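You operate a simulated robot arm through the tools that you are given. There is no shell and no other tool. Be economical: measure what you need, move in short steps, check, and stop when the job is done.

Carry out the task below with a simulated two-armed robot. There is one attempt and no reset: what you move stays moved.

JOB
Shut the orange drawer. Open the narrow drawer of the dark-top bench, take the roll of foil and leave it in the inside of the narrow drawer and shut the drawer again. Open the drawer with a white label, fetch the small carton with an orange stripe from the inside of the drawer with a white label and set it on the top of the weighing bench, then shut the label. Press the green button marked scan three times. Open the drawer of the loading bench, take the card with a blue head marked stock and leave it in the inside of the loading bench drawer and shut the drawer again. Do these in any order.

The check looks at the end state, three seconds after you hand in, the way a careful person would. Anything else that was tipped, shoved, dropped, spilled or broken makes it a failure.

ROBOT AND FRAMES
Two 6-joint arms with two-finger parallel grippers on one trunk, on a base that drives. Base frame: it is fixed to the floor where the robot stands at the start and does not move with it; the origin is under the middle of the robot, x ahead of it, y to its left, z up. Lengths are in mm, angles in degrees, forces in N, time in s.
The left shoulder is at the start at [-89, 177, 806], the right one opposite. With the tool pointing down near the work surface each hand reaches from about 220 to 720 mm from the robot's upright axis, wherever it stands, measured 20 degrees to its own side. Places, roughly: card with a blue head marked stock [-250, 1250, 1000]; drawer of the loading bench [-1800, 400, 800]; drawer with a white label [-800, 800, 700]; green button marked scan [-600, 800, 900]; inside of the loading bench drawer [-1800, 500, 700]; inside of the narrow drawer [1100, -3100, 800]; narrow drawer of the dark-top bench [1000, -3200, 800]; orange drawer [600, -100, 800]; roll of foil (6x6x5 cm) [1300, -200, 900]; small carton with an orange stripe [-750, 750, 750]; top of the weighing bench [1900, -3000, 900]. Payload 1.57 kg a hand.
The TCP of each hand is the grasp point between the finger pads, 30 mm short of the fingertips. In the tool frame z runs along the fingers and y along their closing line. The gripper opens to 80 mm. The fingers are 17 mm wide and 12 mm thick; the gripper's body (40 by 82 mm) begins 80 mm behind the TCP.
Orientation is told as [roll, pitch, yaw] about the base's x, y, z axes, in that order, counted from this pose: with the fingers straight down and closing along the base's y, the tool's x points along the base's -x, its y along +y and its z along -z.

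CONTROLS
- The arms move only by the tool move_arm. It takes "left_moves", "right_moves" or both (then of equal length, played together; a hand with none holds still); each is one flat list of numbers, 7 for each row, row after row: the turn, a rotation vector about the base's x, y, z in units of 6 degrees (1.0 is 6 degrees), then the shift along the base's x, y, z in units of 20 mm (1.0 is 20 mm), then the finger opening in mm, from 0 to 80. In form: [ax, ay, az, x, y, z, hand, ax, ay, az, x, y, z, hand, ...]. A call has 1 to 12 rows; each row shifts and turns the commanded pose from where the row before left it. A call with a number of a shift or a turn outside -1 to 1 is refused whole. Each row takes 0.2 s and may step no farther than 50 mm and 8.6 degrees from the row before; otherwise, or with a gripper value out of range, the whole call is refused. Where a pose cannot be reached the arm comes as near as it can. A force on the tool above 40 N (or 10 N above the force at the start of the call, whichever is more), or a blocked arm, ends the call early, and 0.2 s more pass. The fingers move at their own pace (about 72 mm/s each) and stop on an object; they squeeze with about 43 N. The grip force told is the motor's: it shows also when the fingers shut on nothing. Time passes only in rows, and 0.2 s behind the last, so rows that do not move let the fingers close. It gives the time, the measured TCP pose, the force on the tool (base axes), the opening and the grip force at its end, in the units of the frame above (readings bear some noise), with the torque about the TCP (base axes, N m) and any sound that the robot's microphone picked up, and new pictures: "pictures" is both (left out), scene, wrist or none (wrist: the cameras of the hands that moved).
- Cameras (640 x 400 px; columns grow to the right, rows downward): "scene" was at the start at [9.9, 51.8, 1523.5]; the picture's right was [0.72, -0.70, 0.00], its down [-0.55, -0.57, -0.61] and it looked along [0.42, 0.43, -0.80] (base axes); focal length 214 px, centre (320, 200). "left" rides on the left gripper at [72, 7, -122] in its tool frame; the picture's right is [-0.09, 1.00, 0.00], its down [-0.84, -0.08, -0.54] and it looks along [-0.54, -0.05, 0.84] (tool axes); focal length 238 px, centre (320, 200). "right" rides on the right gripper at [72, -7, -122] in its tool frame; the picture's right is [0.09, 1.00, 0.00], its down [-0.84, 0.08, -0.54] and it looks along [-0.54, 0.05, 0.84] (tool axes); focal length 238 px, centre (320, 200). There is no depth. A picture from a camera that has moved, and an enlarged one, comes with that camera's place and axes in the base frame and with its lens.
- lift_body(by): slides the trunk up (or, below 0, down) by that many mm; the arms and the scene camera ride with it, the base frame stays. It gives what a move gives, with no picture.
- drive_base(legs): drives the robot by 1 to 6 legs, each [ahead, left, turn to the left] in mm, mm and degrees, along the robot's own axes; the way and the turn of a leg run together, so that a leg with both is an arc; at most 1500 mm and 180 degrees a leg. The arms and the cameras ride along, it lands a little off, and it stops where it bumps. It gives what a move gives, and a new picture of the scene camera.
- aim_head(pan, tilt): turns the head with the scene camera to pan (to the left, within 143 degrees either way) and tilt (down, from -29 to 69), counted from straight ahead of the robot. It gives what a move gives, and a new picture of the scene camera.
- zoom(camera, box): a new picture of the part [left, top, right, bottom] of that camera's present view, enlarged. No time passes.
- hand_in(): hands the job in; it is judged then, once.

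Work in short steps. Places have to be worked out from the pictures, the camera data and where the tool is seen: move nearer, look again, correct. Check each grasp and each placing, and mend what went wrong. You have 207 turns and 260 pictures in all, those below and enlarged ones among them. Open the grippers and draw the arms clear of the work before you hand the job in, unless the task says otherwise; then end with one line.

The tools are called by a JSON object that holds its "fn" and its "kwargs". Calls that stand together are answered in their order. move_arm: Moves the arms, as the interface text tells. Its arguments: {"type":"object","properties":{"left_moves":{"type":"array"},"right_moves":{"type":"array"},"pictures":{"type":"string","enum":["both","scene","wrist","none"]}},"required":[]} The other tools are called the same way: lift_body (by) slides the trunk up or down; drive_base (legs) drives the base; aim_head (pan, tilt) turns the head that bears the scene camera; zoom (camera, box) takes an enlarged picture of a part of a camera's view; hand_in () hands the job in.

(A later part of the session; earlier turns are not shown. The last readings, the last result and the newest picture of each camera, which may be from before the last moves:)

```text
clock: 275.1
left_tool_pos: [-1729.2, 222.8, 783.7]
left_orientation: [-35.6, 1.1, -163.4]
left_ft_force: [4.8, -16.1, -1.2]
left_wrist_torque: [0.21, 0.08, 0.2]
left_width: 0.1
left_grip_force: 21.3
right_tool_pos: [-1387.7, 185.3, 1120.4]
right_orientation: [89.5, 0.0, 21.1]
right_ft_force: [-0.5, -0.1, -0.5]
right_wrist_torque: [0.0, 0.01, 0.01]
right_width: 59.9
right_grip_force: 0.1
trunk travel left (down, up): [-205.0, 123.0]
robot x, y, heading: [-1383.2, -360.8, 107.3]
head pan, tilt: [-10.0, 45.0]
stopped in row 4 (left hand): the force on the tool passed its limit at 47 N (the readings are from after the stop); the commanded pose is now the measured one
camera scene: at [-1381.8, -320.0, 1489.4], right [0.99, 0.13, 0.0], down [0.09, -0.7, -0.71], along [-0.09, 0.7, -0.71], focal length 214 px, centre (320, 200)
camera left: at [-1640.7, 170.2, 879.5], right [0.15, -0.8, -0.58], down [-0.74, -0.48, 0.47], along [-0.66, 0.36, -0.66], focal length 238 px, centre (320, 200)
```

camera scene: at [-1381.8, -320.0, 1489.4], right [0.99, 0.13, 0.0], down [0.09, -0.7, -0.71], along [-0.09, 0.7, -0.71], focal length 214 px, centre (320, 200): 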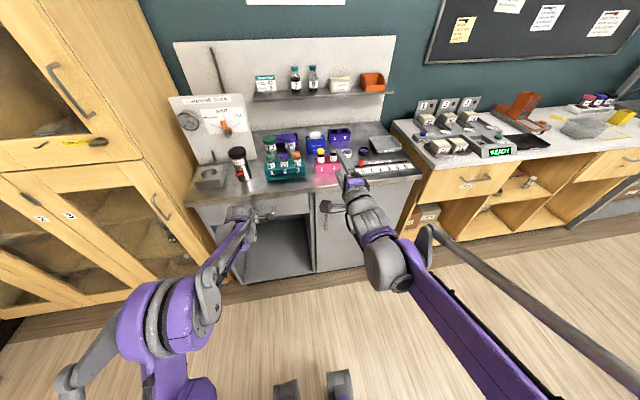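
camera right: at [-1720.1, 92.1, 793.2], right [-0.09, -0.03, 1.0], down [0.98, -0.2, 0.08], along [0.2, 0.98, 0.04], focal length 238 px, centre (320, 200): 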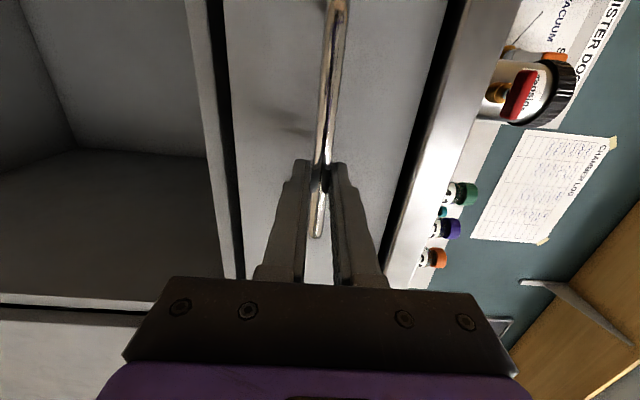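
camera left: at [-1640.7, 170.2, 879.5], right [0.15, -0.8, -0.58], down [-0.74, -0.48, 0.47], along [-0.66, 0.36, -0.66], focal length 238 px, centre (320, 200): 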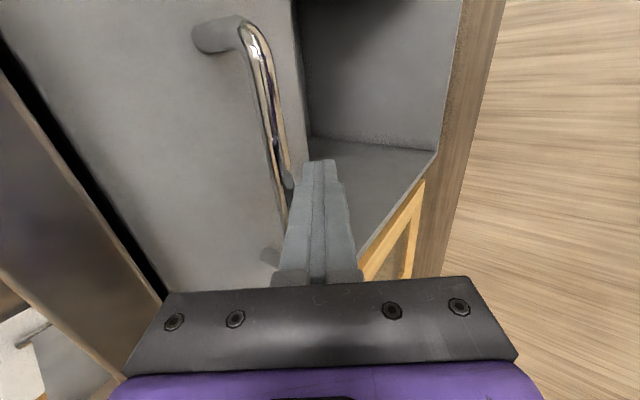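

Hard stop on the bar, same as the other drawers when home. I retract and check the panel.

{"fn": "move_arm", "kwargs": {"left_moves": [0, 0, 0, 0.304, -0.953, 0, 0, 0, 0, 0, 0.304, -0.953, 0, 0, 0, 0, 0, 0.304, -0.953, 0, 0, 0, 0, 0, 0.304, -0.953, 0, 0, 0, 0, 0, 0.304, -0.953, 0, 0, 0, 0, 0, 0.304, -0.953, 0, 0, -0.953, -0.304, 0, 0.304, -0.953, 1, 0, -0.953, -0.304, 0, 0.304, -0.953, 1, 0, -0.953, -0.304, 0, 0, 0, 1, 0, -0.953, -0.304, 0, 0, 0, 1, 0, -0.953, -0.304, 0, 0, 0, 1, 0, -0.953, -0.304, 0, 0, 0, 1, 0], "pictures": "scene"}}

{"fn": "zoom", "kwargs": {"camera": "scene", "box": [170, 150, 350, 300]}}

```text
clock: 277.7
left_tool_pos: [-1680.4, 72.4, 901.2]
left_orientation: [0.3, 1.6, -162.6]
left_ft_force: [0.0, -0.6, -0.2]
left_wrist_torque: [0.02, -0.03, -0.04]
left_width: 0.1
left_grip_force: 22.0
right_tool_pos: [-1388.2, 187.2, 1120.3]
right_orientation: [89.5, -0.1, 21.1]
right_ft_force: [0.3, -0.2, 0.0]
right_wrist_torque: [0.0, 0.01, 0.0]
right_width: 60.2
right_grip_force: 0.0
trunk travel left (down, up): [-205.0, 123.0]
robot x, y, heading: [-1382.5, -356.5, 107.6]
head pan, tilt: [-10.0, 45.0]
camera scene: at [-1382.4, -318.3, 1489.3], right [0.99, 0.13, 0.0], down [0.09, -0.7, -0.71], along [-0.09, 0.7, -0.71], focal length 214 px, centre (320, 200)
```

scene: 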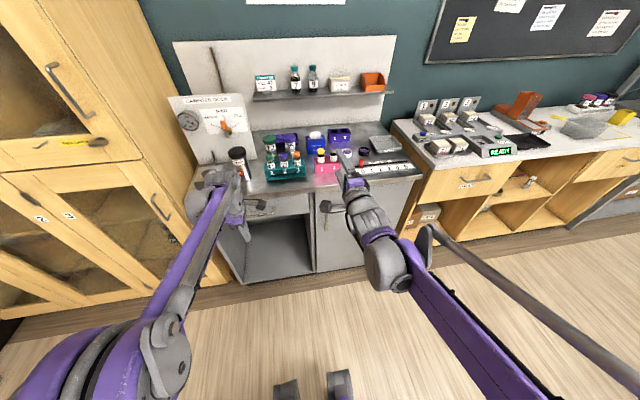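

```text
2.67 times, centred on (260, 225) of scene
camera zoom: at [-1382.4, -318.3, 1489.3], right [0.99, 0.13, 0.0], down [0.09, -0.7, -0.71], along [-0.09, 0.7, -0.71], focal length 572 px, centre (480, 133)
```

zoom: 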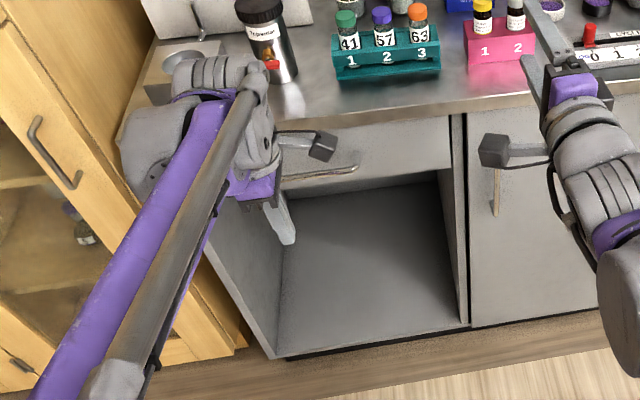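

The loading drawer is shut. I raise the left hand and trunk and drive right to face the scan button.

{"fn": "move_arm", "kwargs": {"left_moves": [0, 0, 0, 0.2, -0.6, 1, 0, 0, 0, 0, 0.2, -0.6, 1, 0, 0, 0, 0, 0.2, -0.6, 1, 0, 0, 0, 0, 0.2, -0.6, 1, 0, 0, 0, 0, 0, 0, 1, 0, 0, 0, 0, 0, 0, 1, 0, 0, 0, 0, 0, 0, 1, 0, 0, 0, 0, 0, 0, 1, 0], "pictures": "none"}}

{"fn": "lift_body", "kwargs": {"by": 100}}

{"fn": "drive_base", "kwargs": {"legs": [[0, -1220, 0], [200, 0, 0]]}}

{"fn": "aim_head", "kwargs": {"pan": 15, "tilt": 45}}

```text
clock: 279.5
left_tool_pos: [-1664.3, 25.3, 1062.4]
left_orientation: [0.3, 1.6, -162.6]
left_ft_force: [-0.3, 0.3, 0.3]
left_wrist_torque: [0.01, 0.01, 0.04]
left_width: 0.3
left_grip_force: 21.1
right_tool_pos: [-1387.9, 186.5, 1119.7]
right_orientation: [89.4, 0.0, 21.1]
right_ft_force: [0.0, 0.6, 0.6]
right_wrist_torque: [-0.04, -0.03, 0.0]
right_width: 60.0
right_grip_force: 0.0
trunk travel left (down, up): [-205.0, 123.0]
robot x, y, heading: [-1378.9, -360.1, 107.5]
head pan, tilt: [-10.0, 45.0]
```

```text
clock: 280.9
left_tool_pos: [-1664.7, 23.8, 1162.5]
left_orientation: [0.2, 1.6, -162.6]
left_ft_force: [0.3, 0.2, -0.1]
left_wrist_torque: [0.01, 0.0, 0.0]
left_width: 0.1
left_grip_force: 21.3
right_tool_pos: [-1387.2, 185.7, 1220.1]
right_orientation: [89.5, 0.0, 21.1]
right_ft_force: [0.2, -0.4, -0.9]
right_wrist_torque: [-0.01, 0.01, 0.03]
right_width: 60.1
right_grip_force: 0.0
trunk travel left (down, up): [-305.0, 23.0]
robot x, y, heading: [-1381.3, -360.9, 107.7]
head pan, tilt: [-10.0, 45.0]
```

```text
clock: 292.9
left_tool_pos: [-557.2, 573.0, 1162.8]
left_orientation: [0.2, 1.6, -162.8]
left_ft_force: [-0.5, 0.3, -0.6]
left_wrist_torque: [-0.02, 0.02, -0.01]
left_width: 0.1
left_grip_force: 20.9
right_tool_pos: [-279.0, 731.8, 1219.0]
right_orientation: [89.6, 0.0, 20.8]
right_ft_force: [-0.1, 0.4, 0.5]
right_wrist_torque: [0.02, 0.02, -0.02]
right_width: 60.0
right_grip_force: 0.1
trunk travel left (down, up): [-305.0, 23.0]
robot x, y, heading: [-274.7, 187.2, 107.4]
head pan, tilt: [-10.0, 45.0]
camera scene: at [-275.8, 225.1, 1594.2], right [0.99, 0.13, 0.0], down [0.09, -0.7, -0.71], along [-0.09, 0.7, -0.71], focal length 214 px, centre (320, 200)
```

scene: 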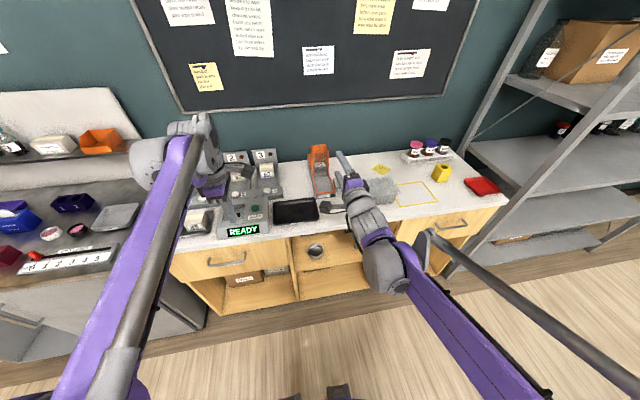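

```text
clock: 293.8
left_tool_pos: [-557.2, 572.6, 1164.5]
left_orientation: [0.1, 1.6, -162.9]
left_ft_force: [-0.4, -1.1, 0.0]
left_wrist_torque: [0.03, 0.03, 0.01]
left_width: 0.0
left_grip_force: 21.1
right_tool_pos: [-279.9, 732.3, 1219.6]
right_orientation: [89.5, 0.0, 20.8]
right_ft_force: [1.3, -0.1, -0.6]
right_wrist_torque: [-0.01, 0.01, -0.05]
right_width: 59.8
right_grip_force: 0.0
trunk travel left (down, up): [-305.0, 23.0]
robot x, y, heading: [-277.1, 184.4, 107.5]
head pan, tilt: [15.0, 45.0]
camera scene: at [-308.9, 213.2, 1594.4], right [0.85, 0.53, 0.0], down [0.38, -0.6, -0.71], along [-0.38, 0.6, -0.71], focal length 214 px, centre (320, 200)
```

scene: 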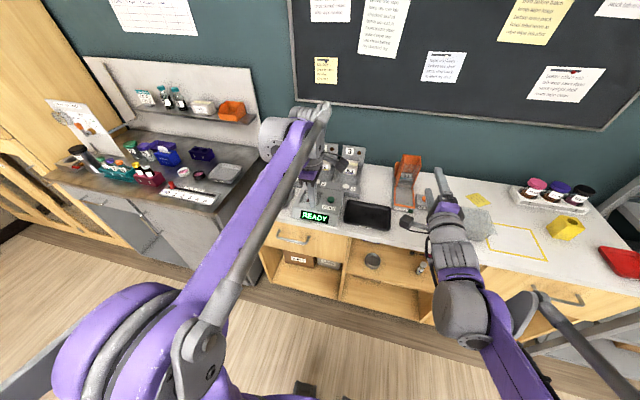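

{"fn": "zoom", "kwargs": {"camera": "scene", "box": [250, 140, 410, 260]}}

```text
3.33 times, centred on (330, 200) of scene
camera zoom: at [-308.9, 213.2, 1594.4], right [0.85, 0.53, 0.0], down [0.38, -0.6, -0.71], along [-0.38, 0.6, -0.71], focal length 715 px, centre (287, 200)
```

zoom: 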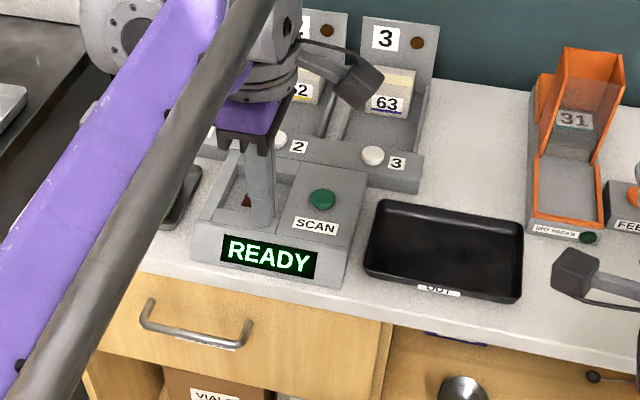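

The green SCAN button is near (-625, 799, 930). I drive 110 mm ahead and move the closed left hand above it.

{"fn": "drive_base", "kwargs": {"legs": [[110, 0, 0]]}}

{"fn": "move_arm", "kwargs": {"left_moves": [0, 0, 0, -0.3, 0.95, -0.8, 0, 0, 0, 0, -0.3, 0.95, -0.8, 0, 0, 0, 0, -0.3, 0.95, -0.8, 0, 0, 0, 0, -0.3, 0.95, -0.8, 0, 0, 0, 0, -0.3, 0.95, -0.8, 0, 0, 0, 0, 0, 0, -1, 0]}}

```text
clock: 295.0
left_tool_pos: [-591.1, 674.9, 1162.4]
left_orientation: [0.2, 1.6, -162.8]
left_ft_force: [0.1, -0.4, 0.3]
left_wrist_torque: [0.02, 0.01, 0.0]
left_width: 0.0
left_grip_force: 21.3
right_tool_pos: [-312.6, 834.9, 1219.3]
right_orientation: [89.5, 0.0, 21.0]
right_ft_force: [0.2, 0.3, -0.7]
right_wrist_torque: [0.0, 0.01, -0.02]
right_width: 60.1
right_grip_force: 0.1
trunk travel left (down, up): [-305.0, 23.0]
robot x, y, heading: [-308.0, 287.9, 107.4]
head pan, tilt: [15.0, 45.0]
camera scene: at [-341.0, 315.5, 1594.2], right [0.84, 0.54, 0.0], down [0.38, -0.6, -0.71], along [-0.38, 0.6, -0.71], focal length 214 px, centre (320, 200)
```

scene: 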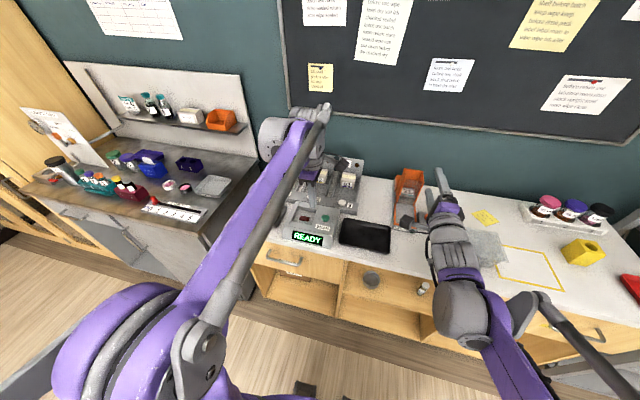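

```text
clock: 296.4
left_tool_pos: [-621.6, 770.5, 1064.4]
left_orientation: [0.2, 1.7, -162.7]
left_ft_force: [0.3, -0.3, 0.2]
left_wrist_torque: [0.04, 0.04, -0.01]
left_width: 0.0
left_grip_force: 21.2
right_tool_pos: [-313.6, 834.6, 1220.2]
right_orientation: [89.5, 0.0, 20.9]
right_ft_force: [0.0, -0.5, 0.1]
right_wrist_torque: [0.03, 0.04, 0.02]
right_width: 59.9
right_grip_force: 0.1
trunk travel left (down, up): [-305.0, 23.0]
robot x, y, heading: [-307.9, 287.3, 107.0]
head pan, tilt: [15.0, 45.0]
camera scene: at [-341.2, 315.7, 1594.3], right [0.84, 0.54, 0.0], down [0.38, -0.6, -0.71], along [-0.38, 0.6, -0.71], focal length 214 px, centre (320, 200)
camera left: at [-555.2, 785.9, 1187.7], right [0.21, -0.98, 0.0], down [-0.84, -0.18, 0.52], along [-0.51, -0.11, -0.86], focal length 238 px, centre (320, 200)
```

scene: 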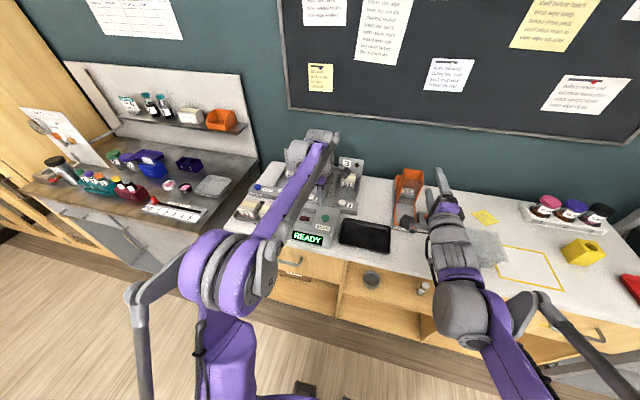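
left: 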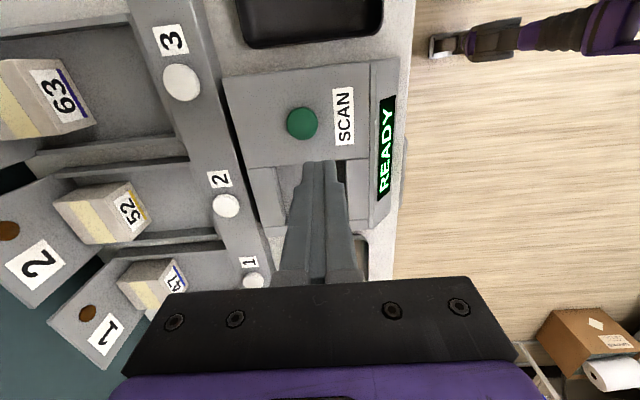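

The button is at (-616, 791). I align the fingertips over it and lower near.

{"fn": "move_arm", "kwargs": {"left_moves": [0, 0, 0, 0.28, 1, 0, 0, 0, 0, 0, 0, 0, -1, 0, 0, 0, 0, 0, 0, -1, 0, 0, 0, 0, 0, 0, -1, 0], "pictures": "wrist"}}

```text
clock: 297.4
left_tool_pos: [-613.5, 791.1, 1001.4]
left_orientation: [0.2, 1.6, -162.7]
left_ft_force: [-1.2, -0.2, -0.4]
left_wrist_torque: [0.02, -0.01, 0.01]
left_width: 0.3
left_grip_force: 21.5
right_tool_pos: [-313.9, 835.4, 1220.0]
right_orientation: [89.5, 0.0, 20.9]
right_ft_force: [0.4, 0.4, 0.0]
right_wrist_torque: [-0.02, 0.02, 0.03]
right_width: 60.0
right_grip_force: 0.0
trunk travel left (down, up): [-305.0, 23.0]
robot x, y, heading: [-308.0, 292.1, 107.5]
head pan, tilt: [15.0, 45.0]
camera left: at [-548.0, 805.6, 1125.6], right [0.21, -0.98, 0.0], down [-0.84, -0.18, 0.52], along [-0.51, -0.11, -0.86], focal length 238 px, centre (320, 200)
```

left: 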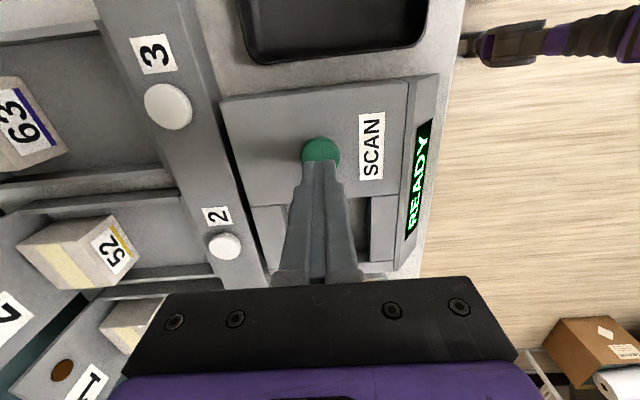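

Centred over it. I press down in small steps and watch force and display.

{"fn": "move_arm", "kwargs": {"left_moves": [0, 0, 0, 0, 0, -0.5, 0, 0, 0, 0, 0, 0, -0.2, 0, 0, 0, 0, 0, 0, -0.2, 0, 0, 0, 0, 0, 0, -0.2, 0, 0, 0, 0, 0, 0, -0.2, 0, 0, 0, 0, 0, 0, -0.2, 0], "pictures": "wrist"}}

```text
clock: 298.8
left_tool_pos: [-614.3, 790.6, 975.7]
left_orientation: [-0.1, 1.6, -162.7]
left_ft_force: [-3.4, 7.4, 30.7]
left_wrist_torque: [0.17, 0.3, -0.06]
left_width: 0.0
left_grip_force: 21.4
right_tool_pos: [-313.8, 835.6, 1221.0]
right_orientation: [89.6, 0.0, 20.9]
right_ft_force: [1.1, -0.8, 0.5]
right_wrist_torque: [0.0, -0.01, 0.02]
right_width: 59.7
right_grip_force: 0.0
trunk travel left (down, up): [-305.0, 23.0]
robot x, y, heading: [-309.9, 289.6, 107.4]
head pan, tilt: [15.0, 45.0]
heard: click
camera left: at [-548.1, 804.5, 1098.9], right [0.21, -0.98, 0.0], down [-0.84, -0.18, 0.52], along [-0.51, -0.1, -0.85], focal length 238 px, centre (320, 200)
```

left: 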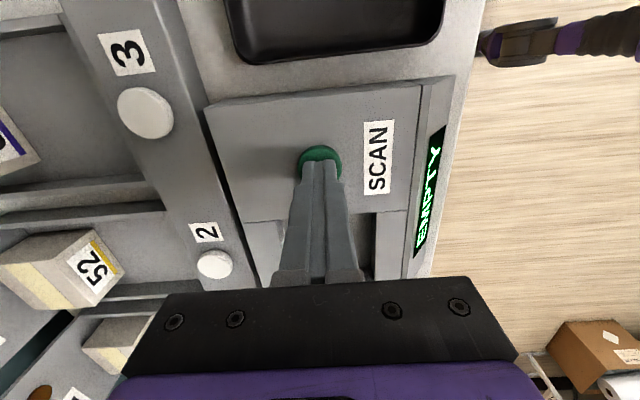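

One click; the display reads "EMPTY". I lift off fully and look before the second press.

{"fn": "move_arm", "kwargs": {"left_moves": [0, 0, 0, 0, 0, 0.5, 0, 0, 0, 0, 0, 0, 0.75, 0, 0, 0, 0, 0, 0, 0, 0, 0, 0, 0, 0, 0, 0, 0], "pictures": "wrist"}}

{"fn": "move_arm", "kwargs": {"left_moves": [0, 0, 0, 0, 0, -0.75, 0, 0, 0, 0, 0, 0, -0.3, 0, 0, 0, 0, 0, 0, -0.2, 0], "pictures": "wrist"}}

```text
clock: 299.8
left_tool_pos: [-615.6, 790.8, 997.7]
left_orientation: [0.2, 1.7, -162.7]
left_ft_force: [-0.9, 0.0, 0.7]
left_wrist_torque: [0.0, -0.02, -0.02]
left_width: 0.0
left_grip_force: 21.5
right_tool_pos: [-313.8, 835.4, 1219.6]
right_orientation: [89.4, 0.0, 20.8]
right_ft_force: [-1.4, 0.4, -0.1]
right_wrist_torque: [-0.02, -0.01, 0.01]
right_width: 60.1
right_grip_force: 0.0
trunk travel left (down, up): [-305.0, 23.0]
robot x, y, heading: [-308.3, 291.1, 107.5]
head pan, tilt: [15.0, 45.0]
camera left: at [-549.2, 805.3, 1121.3], right [0.21, -0.98, 0.0], down [-0.84, -0.18, 0.52], along [-0.51, -0.11, -0.86], focal length 238 px, centre (320, 200)
```

left: 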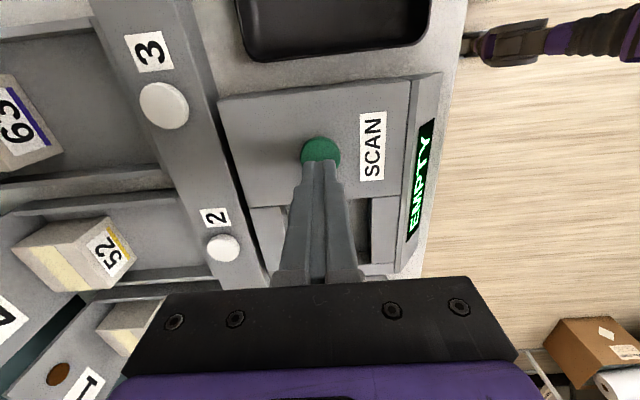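

```text
clock: 300.6
left_tool_pos: [-615.0, 791.0, 975.9]
left_orientation: [0.1, 1.6, -162.8]
left_ft_force: [-1.3, 7.6, 27.2]
left_wrist_torque: [0.14, 0.26, 0.01]
left_width: 0.1
left_grip_force: 21.5
right_tool_pos: [-312.8, 835.7, 1221.7]
right_orientation: [89.5, -0.1, 20.9]
right_ft_force: [0.6, 0.0, 0.4]
right_wrist_torque: [0.0, -0.01, 0.0]
right_width: 59.8
right_grip_force: 0.1
trunk travel left (down, up): [-305.0, 23.0]
robot x, y, heading: [-308.2, 289.1, 107.3]
head pan, tilt: [15.0, 45.0]
heard: click
camera left: at [-548.2, 804.4, 1098.9], right [0.21, -0.98, 0.0], down [-0.84, -0.18, 0.52], along [-0.51, -0.1, -0.85], focal length 238 px, centre (320, 200)
```

left: 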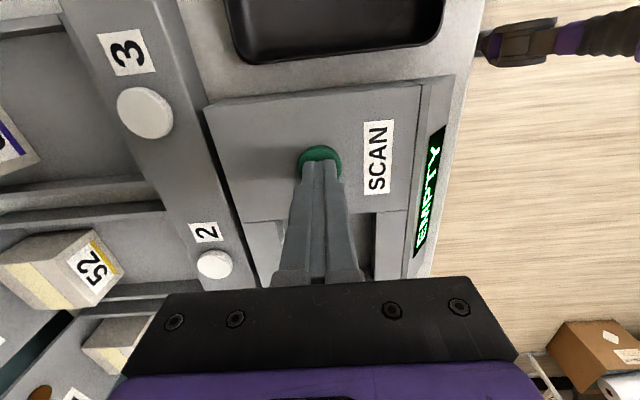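

A second click was heard. I lift off and press the third time.

{"fn": "move_arm", "kwargs": {"left_moves": [0, 0, 0, 0, 0, 0.5, 0, 0, 0, 0, 0, 0, 0.75, 0, 0, 0, 0, 0, 0, 0, 0, 0, 0, 0, 0, 0, 0, 0], "pictures": "none"}}

{"fn": "move_arm", "kwargs": {"left_moves": [0, 0, 0, 0, 0, -0.75, 0, 0, 0, 0, 0, 0, -0.3, 0, 0, 0, 0, 0, 0, -0.2, 0], "pictures": "none"}}

{"fn": "move_arm", "kwargs": {"left_moves": [0, 0, 0, 0, 0, 1, 0, 0, 0, 0, 0, 0, 1, 0, 0, 0, 0, 0, 0, 1, 0, 0, 0, 0, 0, 0, 1, 0, 0, 0, 0, 0, 0, 1, 0, 0, 0, 0, 0.3, -0.95, 0.8, 0, 0, 0, 0, 0.3, -0.95, 0.8, 0, 0, 0, 0, 0.3, -0.95, 0.8, 0, 0, 0, 0, 0.3, -0.95, 0.8, 0, 0, 0, 0, 0.3, -0.95, 0.8, 0, 0, 0, 0, 0.3, -0.95, 0.8, 0], "pictures": "wrist"}}

```text
clock: 301.6
left_tool_pos: [-615.5, 789.6, 998.7]
left_orientation: [0.2, 1.7, -162.7]
left_ft_force: [0.3, -0.9, 0.2]
left_wrist_torque: [0.01, 0.0, 0.01]
left_width: 0.0
left_grip_force: 21.5
right_tool_pos: [-314.0, 835.6, 1220.7]
right_orientation: [89.6, -0.1, 20.9]
right_ft_force: [0.5, 0.6, -0.3]
right_wrist_torque: [-0.01, -0.05, -0.03]
right_width: 60.2
right_grip_force: 0.1
trunk travel left (down, up): [-305.0, 23.0]
robot x, y, heading: [-309.3, 290.4, 107.6]
head pan, tilt: [15.0, 45.0]
```

```text
clock: 302.4
left_tool_pos: [-615.3, 790.2, 975.5]
left_orientation: [0.0, 1.5, -162.8]
left_ft_force: [-0.7, 5.8, 18.3]
left_wrist_torque: [0.07, 0.18, -0.04]
left_width: 0.1
left_grip_force: 21.4
right_tool_pos: [-312.6, 836.1, 1220.6]
right_orientation: [89.6, -0.1, 21.0]
right_ft_force: [-0.9, 0.4, 0.3]
right_wrist_torque: [0.01, 0.04, -0.02]
right_width: 60.0
right_grip_force: 0.0
trunk travel left (down, up): [-305.0, 23.0]
robot x, y, heading: [-306.6, 287.7, 107.3]
head pan, tilt: [15.0, 45.0]
heard: click
```

```text
clock: 304.8
left_tool_pos: [-578.9, 675.1, 1169.1]
left_orientation: [0.1, 1.6, -162.7]
left_ft_force: [-0.4, -0.3, -0.2]
left_wrist_torque: [0.04, -0.05, 0.04]
left_width: 0.1
left_grip_force: 21.3
right_tool_pos: [-312.9, 835.3, 1219.7]
right_orientation: [89.6, 0.0, 20.9]
right_ft_force: [-0.5, 0.4, -0.5]
right_wrist_torque: [-0.01, -0.01, 0.02]
right_width: 59.9
right_grip_force: 0.0
trunk travel left (down, up): [-305.0, 23.0]
robot x, y, heading: [-308.7, 285.2, 107.2]
head pan, tilt: [15.0, 45.0]
camera left: at [-512.2, 690.2, 1294.2], right [0.21, -0.98, 0.0], down [-0.84, -0.18, 0.52], along [-0.51, -0.11, -0.86], focal length 238 px, centre (320, 200)
```

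left: 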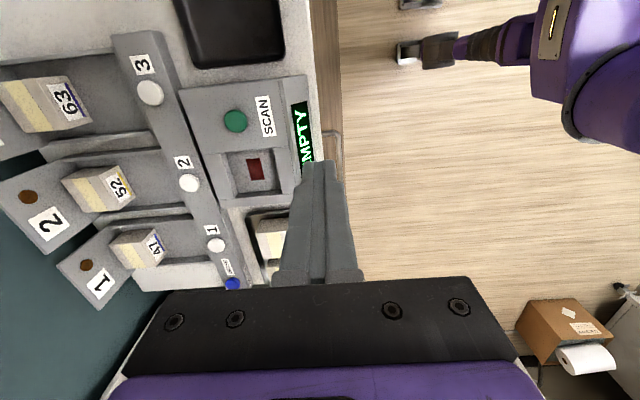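

Three clicks in all. Now the white-label PACKS drawer; its handle is near (-718, 628, 775). I back off, shift left, and lower the trunk.

{"fn": "drive_base", "kwargs": {"legs": [[-252, 0, 0], [0, 417, 0.3]]}}

{"fn": "lift_body", "kwargs": {"by": -120}}

{"fn": "move_arm", "kwargs": {"right_moves": [0, 0, 0, 0, 0, -1, 60, 0, 0, 0, 0, 0, -1, 60, 0, 0, 0, 0, 0, -1, 60, 0, 0, 0, 0, 0, -1, 60, 0, 0, 0, 0, 0, -1, 60, 0, 0, 0, 0, 0, -1, 60, 0, 0, 0, 0, 0, -1, 60, 0, 0, 0, 0, 0, -1, 60, 0, 0, 0, 0, 0, -1, 60, 0, 0, 0, 0, 0, -1, 60, 0, 0, 0, 0, 0, -1, 60, 0, 0, 0, 0, 0, -1, 60], "pictures": "both"}}

```text
clock: 310.5
left_tool_pos: [-907.7, 304.0, 1170.7]
left_orientation: [0.2, 1.6, -162.1]
left_ft_force: [0.0, -0.2, 0.3]
left_wrist_torque: [-0.03, 0.0, -0.02]
left_width: 0.1
left_grip_force: 21.5
right_tool_pos: [-644.6, 465.3, 1220.5]
right_orientation: [89.5, -0.1, 21.5]
right_ft_force: [-0.2, -0.9, 0.1]
right_wrist_torque: [0.0, -0.01, 0.06]
right_width: 59.8
right_grip_force: 0.1
trunk travel left (down, up): [-305.0, 23.0]
robot x, y, heading: [-632.8, -79.5, 108.2]
head pan, tilt: [15.0, 45.0]
camera scene: at [-667.0, -54.9, 1594.4], right [0.84, 0.54, 0.0], down [0.39, -0.59, -0.71], along [-0.39, 0.59, -0.71], focal length 214 px, centre (320, 200)
```

scene: 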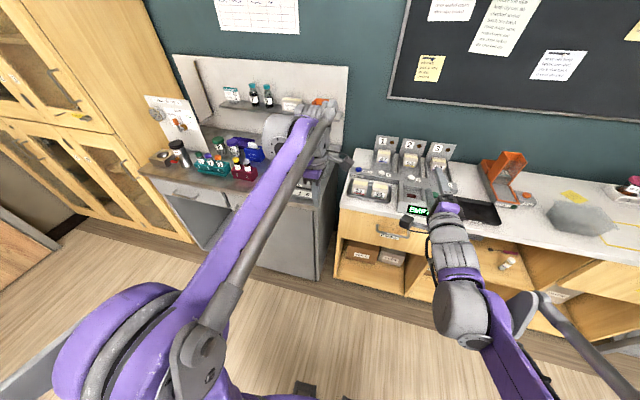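

```text
clock: 312.0
left_tool_pos: [-908.0, 304.5, 1049.9]
left_orientation: [0.2, 1.6, -162.2]
left_ft_force: [-0.2, -0.3, -0.1]
left_wrist_torque: [0.02, -0.02, 0.02]
left_width: 0.0
left_grip_force: 21.5
right_tool_pos: [-643.9, 464.5, 1099.8]
right_orientation: [89.6, -0.1, 21.5]
right_ft_force: [0.0, 0.0, -0.5]
right_wrist_torque: [-0.01, 0.0, 0.0]
right_width: 60.0
right_grip_force: 0.0
trunk travel left (down, up): [-185.0, 143.0]
robot x, y, heading: [-637.5, -79.7, 107.8]
head pan, tilt: [15.0, 45.0]
```

```text
clock: 314.6
left_tool_pos: [-908.8, 303.3, 1050.0]
left_orientation: [0.2, 1.7, -162.2]
left_ft_force: [-0.1, 0.4, -0.3]
left_wrist_torque: [0.03, -0.01, -0.04]
left_width: 0.1
left_grip_force: 21.8
right_tool_pos: [-646.1, 464.8, 860.1]
right_orientation: [89.6, 0.0, 21.6]
right_ft_force: [0.6, -0.4, -0.5]
right_wrist_torque: [0.0, 0.0, -0.01]
right_width: 60.0
right_grip_force: 0.1
trunk travel left (down, up): [-185.0, 143.0]
robot x, y, heading: [-630.9, -83.8, 107.9]
head pan, tilt: [15.0, 45.0]
camera scene: at [-668.6, -49.7, 1470.2], right [0.84, 0.54, 0.0], down [0.39, -0.59, -0.71], along [-0.39, 0.59, -0.71], focal length 214 px, centre (320, 200)
camera right: at [-667.2, 324.4, 852.7], right [-0.09, -0.03, 1.0], down [0.98, -0.2, 0.08], along [0.19, 0.98, 0.04], focal length 238 px, centre (320, 200)
```

scene: 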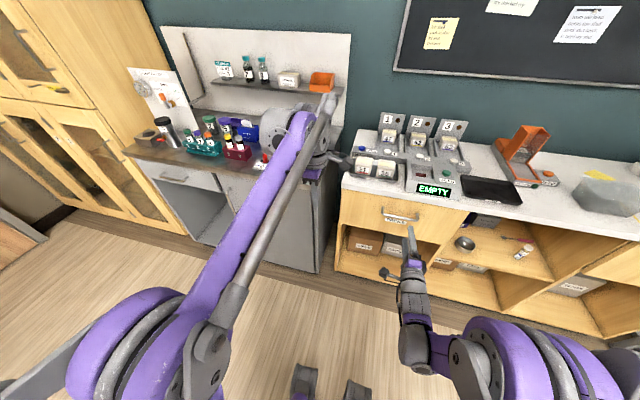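
right: 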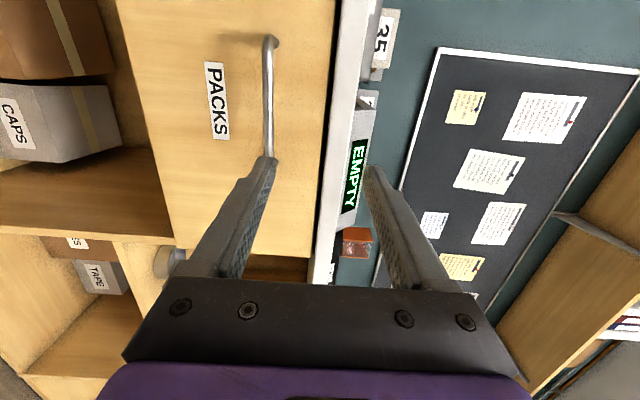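

Handle centre is near (-719, 621, 795). I lower 65 mm and advance 100 mm.

{"fn": "move_arm", "kwargs": {"right_moves": [0, 0, 0, -0.31, 0.95, -1, 60, 0, 0, 0, -0.5, 0.89, -1, 60, 0, 0, 0, -0.5, 0.89, -1, 60, 0, 0, 0, -0.5, 0.89, -0.25, 60, 0, 0, 0, -0.31, 0.95, 0, 60], "pictures": "wrist"}}

```text
clock: 315.8
left_tool_pos: [-907.9, 302.5, 1050.4]
left_orientation: [0.2, 1.6, -162.3]
left_ft_force: [-0.6, -0.2, -0.6]
left_wrist_torque: [-0.04, -0.01, 0.02]
left_width: 0.0
left_grip_force: 21.3
right_tool_pos: [-683.7, 558.6, 795.0]
right_orientation: [89.4, -0.1, 22.1]
right_ft_force: [0.4, 1.6, 0.1]
right_wrist_torque: [0.01, 0.03, 0.01]
right_width: 60.0
right_grip_force: 0.1
right hand out of reach, approached as far as the arm can: row 4
trunk travel left (down, up): [-185.0, 143.0]
robot x, y, heading: [-631.7, -79.0, 108.1]
head pan, tilt: [15.0, 45.0]
camera right: at [-704.1, 417.8, 788.0], right [-0.09, -0.03, 1.0], down [0.98, -0.19, 0.08], along [0.18, 0.98, 0.04], focal length 238 px, centre (320, 200)
```

right: 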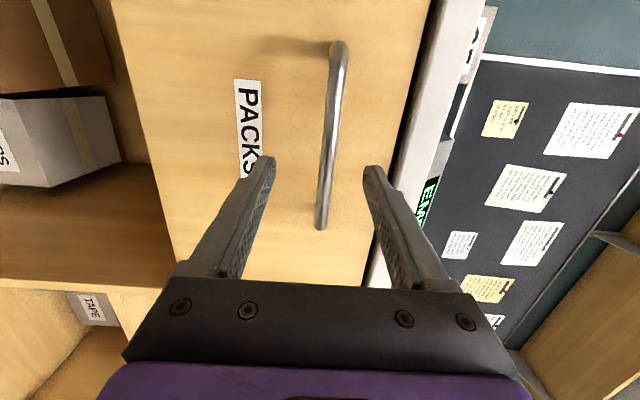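

The bar seems 55–70 mm ahead, at z≈797. I creep the base 35 mm and look again.

{"fn": "drive_base", "kwargs": {"legs": [[35, 0, 0]]}}

{"fn": "zoom", "kwargs": {"camera": "right", "box": [0, 0, 640, 400]}}

```text
clock: 316.7
left_tool_pos: [-919.2, 337.1, 1049.3]
left_orientation: [0.2, 1.7, -162.1]
left_ft_force: [0.6, -0.1, -0.4]
left_wrist_torque: [-0.07, 0.01, -0.01]
left_width: 0.1
left_grip_force: 21.5
right_tool_pos: [-693.8, 591.1, 794.1]
right_orientation: [89.5, 0.1, 22.0]
right_ft_force: [0.0, 0.4, -0.7]
right_wrist_torque: [0.01, 0.01, 0.02]
right_width: 59.8
right_grip_force: 0.1
trunk travel left (down, up): [-185.0, 143.0]
robot x, y, heading: [-645.9, -48.9, 107.8]
head pan, tilt: [15.0, 45.0]
camera scene: at [-679.7, -16.1, 1470.2], right [0.84, 0.55, 0.0], down [0.39, -0.59, -0.71], along [-0.39, 0.59, -0.71], focal length 214 px, centre (320, 200)
```

scene: 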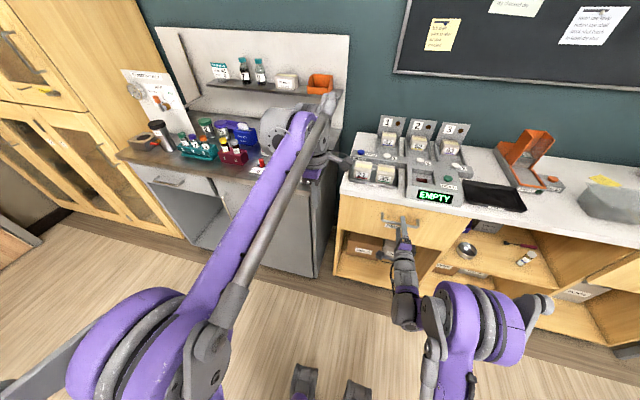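

```text
1.00 times, centred on (320, 200) of right (not enlarged: the box is as wide or as high as the picture)
camera zoom: at [-715.1, 450.8, 787.9], right [-0.09, -0.02, 1.0], down [0.98, -0.19, 0.08], along [0.18, 0.98, 0.04], focal length 238 px, centre (320, 200)
```

zoom: 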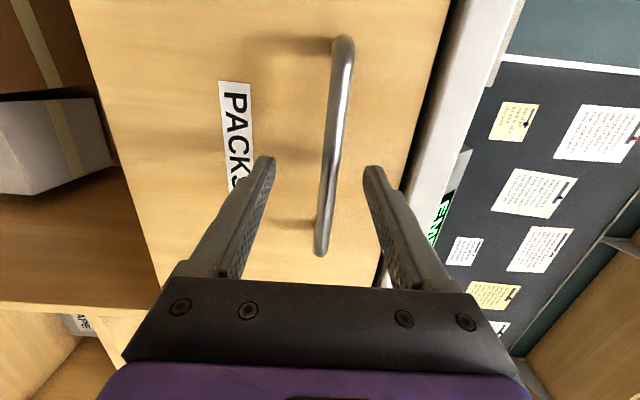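

By scale change the bar is about 43 mm past the TCP. I creep 28 mm more and close.

{"fn": "drive_base", "kwargs": {"legs": [[28, 0, 0]]}}

{"fn": "move_arm", "kwargs": {"right_moves": [0, 0, 0, 0, 0, 0, 30, 0, 0, 0, 0, 0, 0, 0, 0, 0, 0, 0, 0, 0, 0, 0, 0, 0, 0, 0, 0, 0], "pictures": "wrist"}}

```text
clock: 317.6
left_tool_pos: [-927.9, 363.1, 1049.5]
left_orientation: [0.1, 1.5, -162.2]
left_ft_force: [-1.0, -0.2, 0.1]
left_wrist_torque: [0.0, 0.03, 0.02]
left_width: 0.1
left_grip_force: 21.7
right_tool_pos: [-701.4, 614.1, 795.2]
right_orientation: [89.6, -0.1, 22.1]
right_ft_force: [0.3, -0.3, -0.4]
right_wrist_torque: [-0.04, 0.01, 0.03]
right_width: 60.0
right_grip_force: 0.1
trunk travel left (down, up): [-185.0, 143.0]
robot x, y, heading: [-654.0, -19.5, 107.9]
head pan, tilt: [15.0, 45.0]
stopped in leg 1: the force on the tool passed its limit at 80 N (the readings are from after the stop); the commanded pose is now the measured one
camera scene: at [-687.8, 9.0, 1470.2], right [0.84, 0.55, 0.0], down [0.39, -0.59, -0.71], along [-0.39, 0.59, -0.71], focal length 214 px, centre (320, 200)
```

scene: 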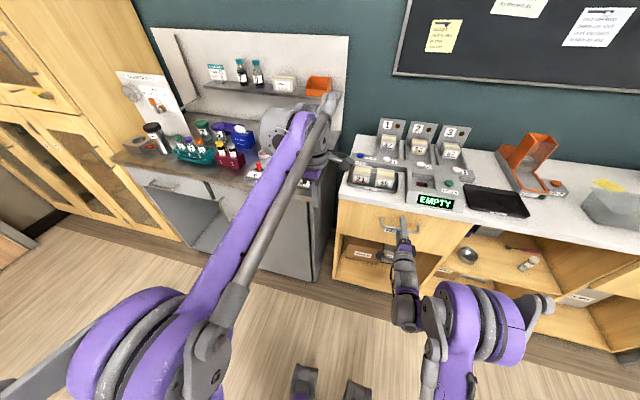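

```text
clock: 318.6
left_tool_pos: [-927.0, 362.4, 1049.9]
left_orientation: [0.1, 1.6, -162.1]
left_ft_force: [0.2, 0.2, -0.5]
left_wrist_torque: [0.03, 0.02, 0.0]
left_width: 0.0
left_grip_force: 21.4
right_tool_pos: [-702.9, 612.9, 800.4]
right_orientation: [90.3, -0.1, 22.3]
right_ft_force: [0.6, 1.3, 20.7]
right_wrist_torque: [-0.04, 0.01, 0.69]
right_width: 11.7
right_grip_force: 29.0
trunk travel left (down, up): [-185.0, 143.0]
robot x, y, heading: [-654.7, -21.5, 107.7]
head pan, tilt: [15.0, 45.0]
stopped in row 4 (right hand): the force on the tool passed its limit at 41 N (the readings are from after the stop); the commanded pose is now the measured one
camera right: at [-722.0, 472.5, 791.3], right [-0.08, -0.04, 1.0], down [0.98, -0.18, 0.08], along [0.18, 0.98, 0.06], focal length 238 px, centre (320, 200)
```

right: 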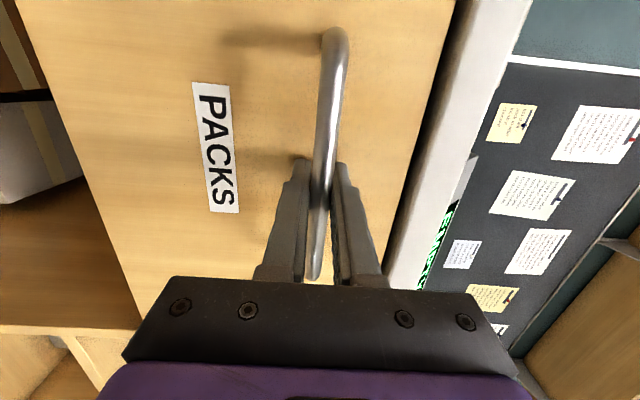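

The tips touched the panel and the bar is gripped. I pull the drawer open 200 mm.

{"fn": "drive_base", "kwargs": {"legs": [[-200, 0, 0]]}}

{"fn": "zoom", "kwargs": {"camera": "scene", "box": [300, 130, 480, 265]}}

```text
clock: 319.3
left_tool_pos: [-926.8, 358.8, 1048.8]
left_orientation: [0.1, 1.7, -162.2]
left_ft_force: [0.1, -0.6, 0.1]
left_wrist_torque: [0.0, -0.01, 0.04]
left_width: 0.0
left_grip_force: 20.6
right_tool_pos: [-700.2, 609.2, 801.3]
right_orientation: [90.5, -0.1, 22.4]
right_ft_force: [0.6, -1.8, -5.3]
right_wrist_torque: [0.0, 0.04, 0.07]
right_width: 11.5
right_grip_force: 28.9
trunk travel left (down, up): [-185.0, 143.0]
robot x, y, heading: [-652.8, -26.0, 108.0]
head pan, tilt: [15.0, 45.0]
stopped in leg 1: the force on the tool passed its limit at 46 N (the readings are from after the stop); the commanded pose is now the measured one
camera scene: at [-686.2, 4.6, 1470.2], right [0.84, 0.54, 0.0], down [0.39, -0.59, -0.71], along [-0.39, 0.59, -0.71], focal length 214 px, centre (320, 200)
```

scene: 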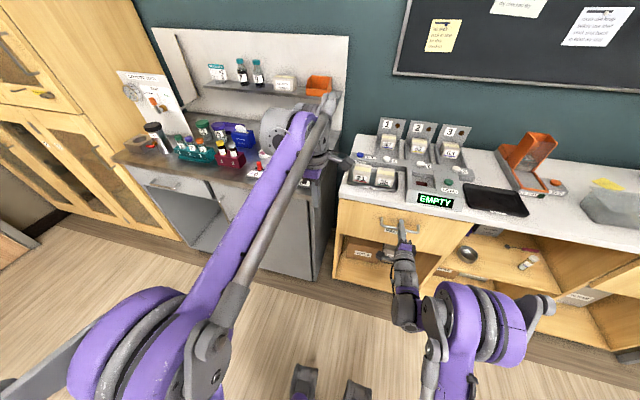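

```text
2.96 times, centred on (390, 198) of scene
camera zoom: at [-686.2, 4.6, 1470.2], right [0.84, 0.54, 0.0], down [0.39, -0.59, -0.71], along [-0.39, 0.59, -0.71], focal length 636 px, centre (113, 207)
```

zoom: 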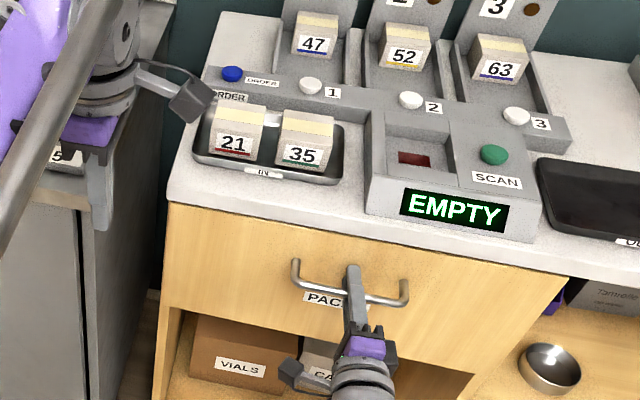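

The pull stopped on a 46 N peak after 4 mm. I try again now that the side load has relaxed.

{"fn": "drive_base", "kwargs": {"legs": [[-60, 0, 0]]}}

```text
clock: 320.3
left_tool_pos: [-908.4, 301.0, 1049.4]
left_orientation: [0.0, 1.6, -162.2]
left_ft_force: [-0.3, -0.2, 0.6]
left_wrist_torque: [0.03, 0.01, 0.01]
left_width: 0.0
left_grip_force: 21.1
right_tool_pos: [-682.7, 551.2, 799.4]
right_orientation: [90.4, -0.1, 22.2]
right_ft_force: [-6.6, -1.9, -13.4]
right_wrist_torque: [0.08, 0.07, 0.01]
right_width: 11.8
right_grip_force: 29.3
trunk travel left (down, up): [-185.0, 143.0]
robot x, y, heading: [-636.5, -84.4, 108.1]
head pan, tilt: [15.0, 45.0]
camera scene: at [-668.1, -52.7, 1470.2], right [0.84, 0.54, 0.0], down [0.39, -0.59, -0.71], along [-0.38, 0.59, -0.71], focal length 214 px, centre (320, 200)
```

scene: 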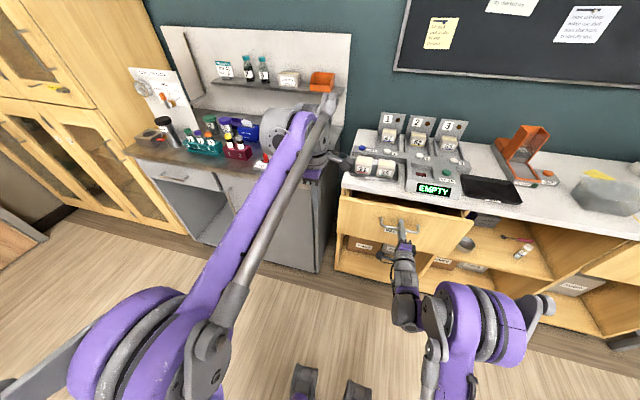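

It opens now. I pull the remaining distance.

{"fn": "drive_base", "kwargs": {"legs": [[-140, 0, 0]]}}

{"fn": "zoom", "kwargs": {"camera": "scene", "box": [300, 130, 500, 280]}}

```text
clock: 321.6
left_tool_pos: [-866.0, 172.0, 1048.0]
left_orientation: [0.1, 1.8, -162.3]
left_ft_force: [0.3, -0.1, -0.4]
left_wrist_torque: [0.03, 0.02, -0.04]
left_width: 0.0
left_grip_force: 20.9
right_tool_pos: [-640.7, 421.5, 799.7]
right_orientation: [90.4, -0.1, 22.3]
right_ft_force: [-19.7, -4.8, -12.8]
right_wrist_torque: [0.08, 0.1, 0.07]
right_width: 11.8
right_grip_force: 29.0
trunk travel left (down, up): [-185.0, 143.0]
robot x, y, heading: [-591.1, -214.7, 107.9]
head pan, tilt: [15.0, 45.0]
camera scene: at [-628.0, -182.0, 1470.2], right [0.84, 0.54, 0.0], down [0.38, -0.59, -0.71], along [-0.38, 0.59, -0.71], focal length 214 px, centre (320, 200)
```

scene: 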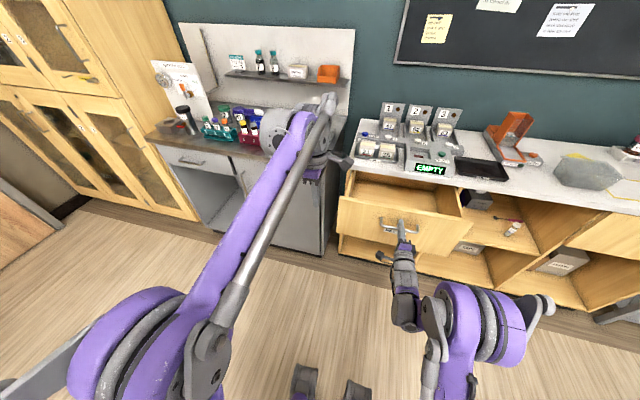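

```text
2.67 times, centred on (400, 205) of scene
camera zoom: at [-628.0, -182.0, 1470.2], right [0.84, 0.54, 0.0], down [0.38, -0.59, -0.71], along [-0.38, 0.59, -0.71], focal length 572 px, centre (107, 187)
```

zoom: 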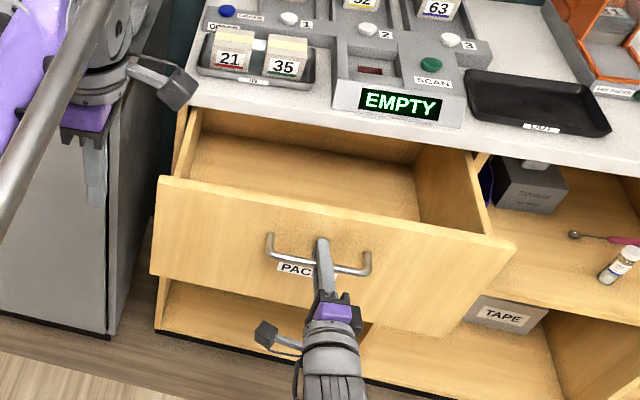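

The drawer is open; the carton is probably hidden behind the panel. I release the handle and retract the right hand.

{"fn": "move_arm", "kwargs": {"right_moves": [0, 0, 0, 0, 0, 0, 60, 0, 0, 0, 0, 0, 0, 60, 0, 0, 0, 0.304, -0.953, 0, 60, 0, 0, 0, 0.304, -0.953, 0, 60, 0, 0, 0, 0.304, -0.953, 0, 60, 0, 0, 0, 0.304, -0.953, 0, 60, 0, 0, 0, 0.304, -0.953, 0, 60, 0, 0, 0, 0.304, -0.953, 1, 60, 0, 0, 0, 0.304, -0.953, 1, 60, 0, 0, 0, 0, 0, 1, 60, 0, 0, 0, 0, 0, 1, 60, 0, 0, 0, 0, 0, 1, 60], "pictures": "none"}}

{"fn": "lift_body", "kwargs": {"by": 120}}

{"fn": "move_arm", "kwargs": {"right_moves": [0, 0, 0, 0, 0, 1, 60, 0, 0, 0, 0, 0, 1, 60, 0, 0, 0, 0, 0, 1, 60, 0, 0, 0, 0, 0, 1, 60, 0, 0, 0, 0, 0, 1, 60, 0, 0, 0, 0, 0, 1, 60], "pictures": "none"}}

{"fn": "drive_base", "kwargs": {"legs": [[0, -275, 0], [180, 0, 0]]}}

```text
clock: 324.2
left_tool_pos: [-865.4, 171.4, 1049.6]
left_orientation: [0.1, 1.6, -162.3]
left_ft_force: [-0.2, -0.1, 0.0]
left_wrist_torque: [0.0, -0.03, 0.02]
left_width: 0.0
left_grip_force: 20.4
right_tool_pos: [-597.0, 288.2, 899.4]
right_orientation: [90.3, -0.1, 22.5]
right_ft_force: [-0.3, 0.4, 0.1]
right_wrist_torque: [-0.03, -0.03, -0.04]
right_width: 59.9
right_grip_force: 0.0
trunk travel left (down, up): [-185.0, 143.0]
robot x, y, heading: [-596.5, -214.2, 108.1]
head pan, tilt: [15.0, 45.0]
```

```text
clock: 325.7
left_tool_pos: [-864.7, 172.5, 1169.5]
left_orientation: [0.1, 1.6, -162.2]
left_ft_force: [0.7, 0.1, 0.1]
left_wrist_torque: [0.02, 0.04, -0.01]
left_width: 0.2
left_grip_force: 21.1
right_tool_pos: [-596.6, 288.7, 1019.6]
right_orientation: [90.4, -0.1, 22.4]
right_ft_force: [-0.3, 0.0, -0.5]
right_wrist_torque: [0.0, 0.02, -0.01]
right_width: 59.7
right_grip_force: 0.0
trunk travel left (down, up): [-305.0, 23.0]
robot x, y, heading: [-595.3, -211.1, 107.9]
head pan, tilt: [15.0, 45.0]
```

```text
clock: 327.1
left_tool_pos: [-863.9, 172.1, 1169.7]
left_orientation: [0.1, 1.7, -162.3]
left_ft_force: [-0.4, 0.7, 0.0]
left_wrist_torque: [0.0, -0.02, 0.0]
left_width: 0.0
left_grip_force: 20.9
right_tool_pos: [-597.3, 287.7, 1140.1]
right_orientation: [90.6, -0.1, 22.3]
right_ft_force: [0.3, 1.1, -0.2]
right_wrist_torque: [0.02, 0.01, -0.02]
right_width: 59.8
right_grip_force: 0.1
trunk travel left (down, up): [-305.0, 23.0]
robot x, y, heading: [-588.9, -213.5, 107.6]
head pan, tilt: [15.0, 45.0]
```

```text
clock: 331.2
left_tool_pos: [-664.0, 426.8, 1168.3]
left_orientation: [0.1, 1.7, -162.2]
left_ft_force: [0.0, 0.4, 0.3]
left_wrist_torque: [-0.02, 0.0, 0.01]
left_width: 0.0
left_grip_force: 21.3
right_tool_pos: [-397.0, 542.6, 1138.9]
right_orientation: [90.5, -0.2, 22.5]
right_ft_force: [-0.7, 1.0, 0.0]
right_wrist_torque: [-0.02, -0.01, 0.03]
right_width: 59.8
right_grip_force: 0.1
trunk travel left (down, up): [-305.0, 23.0]
robot x, y, heading: [-389.9, 44.0, 108.1]
head pan, tilt: [15.0, 45.0]
camera scene: at [-422.2, 68.4, 1594.2], right [0.84, 0.54, 0.0], down [0.38, -0.59, -0.71], along [-0.39, 0.59, -0.71], focal length 214 px, centre (320, 200)
```

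scene: 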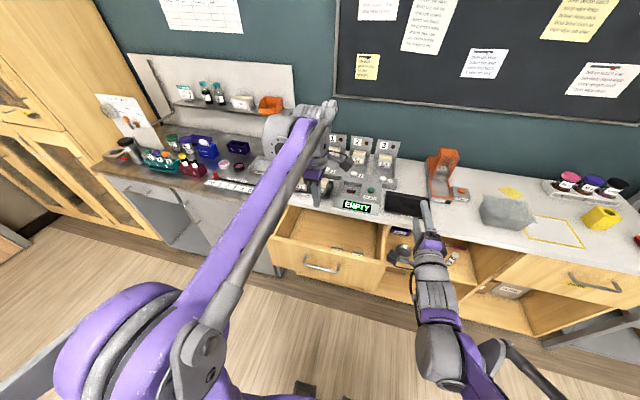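

{"fn": "zoom", "kwargs": {"camera": "left", "box": [0, 0, 640, 400]}}

{"fn": "zoom", "kwargs": {"camera": "scene", "box": [240, 180, 420, 300]}}

```text
1.00 times, centred on (320, 200) of left (not enlarged: the box is as wide or as high as the picture)
camera zoom: at [-597.3, 442.6, 1293.1], right [0.22, -0.98, 0.0], down [-0.84, -0.19, 0.52], along [-0.51, -0.11, -0.86], focal length 238 px, centre (320, 200)
```

zoom: 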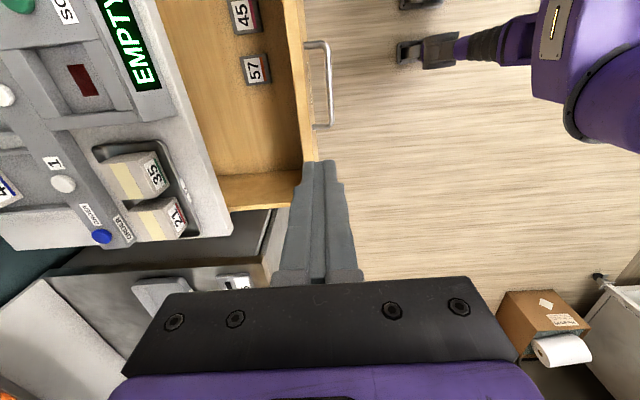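

```text
3.33 times, centred on (330, 240) of scene
camera zoom: at [-422.2, 68.4, 1594.2], right [0.84, 0.54, 0.0], down [0.38, -0.59, -0.71], along [-0.39, 0.59, -0.71], focal length 715 px, centre (287, 67)
```

zoom: 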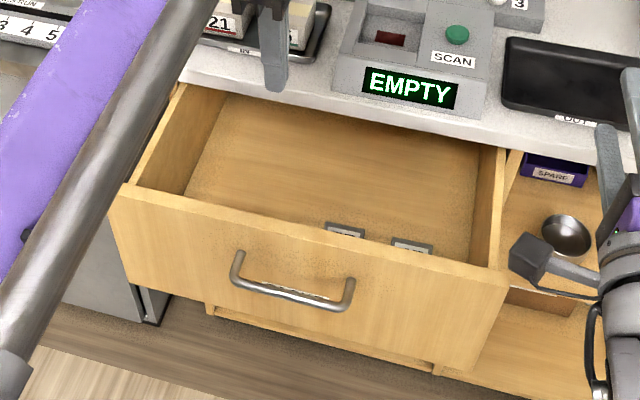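

Two cartons lie just behind the panel. I zoom to tell the stripe colours.

{"fn": "zoom", "kwargs": {"camera": "left", "box": [200, 0, 330, 100]}}

```text
4.00 times, centred on (265, 50) of left
camera zoom: at [-597.3, 442.6, 1293.1], right [0.22, -0.98, 0.0], down [-0.84, -0.19, 0.52], along [-0.51, -0.11, -0.86], focal length 953 px, centre (540, 800)
```

zoom: 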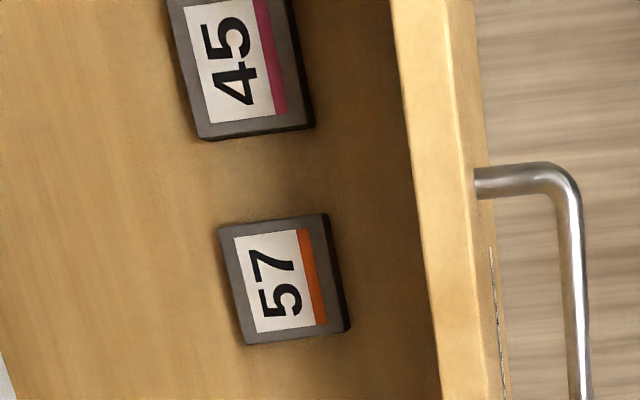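

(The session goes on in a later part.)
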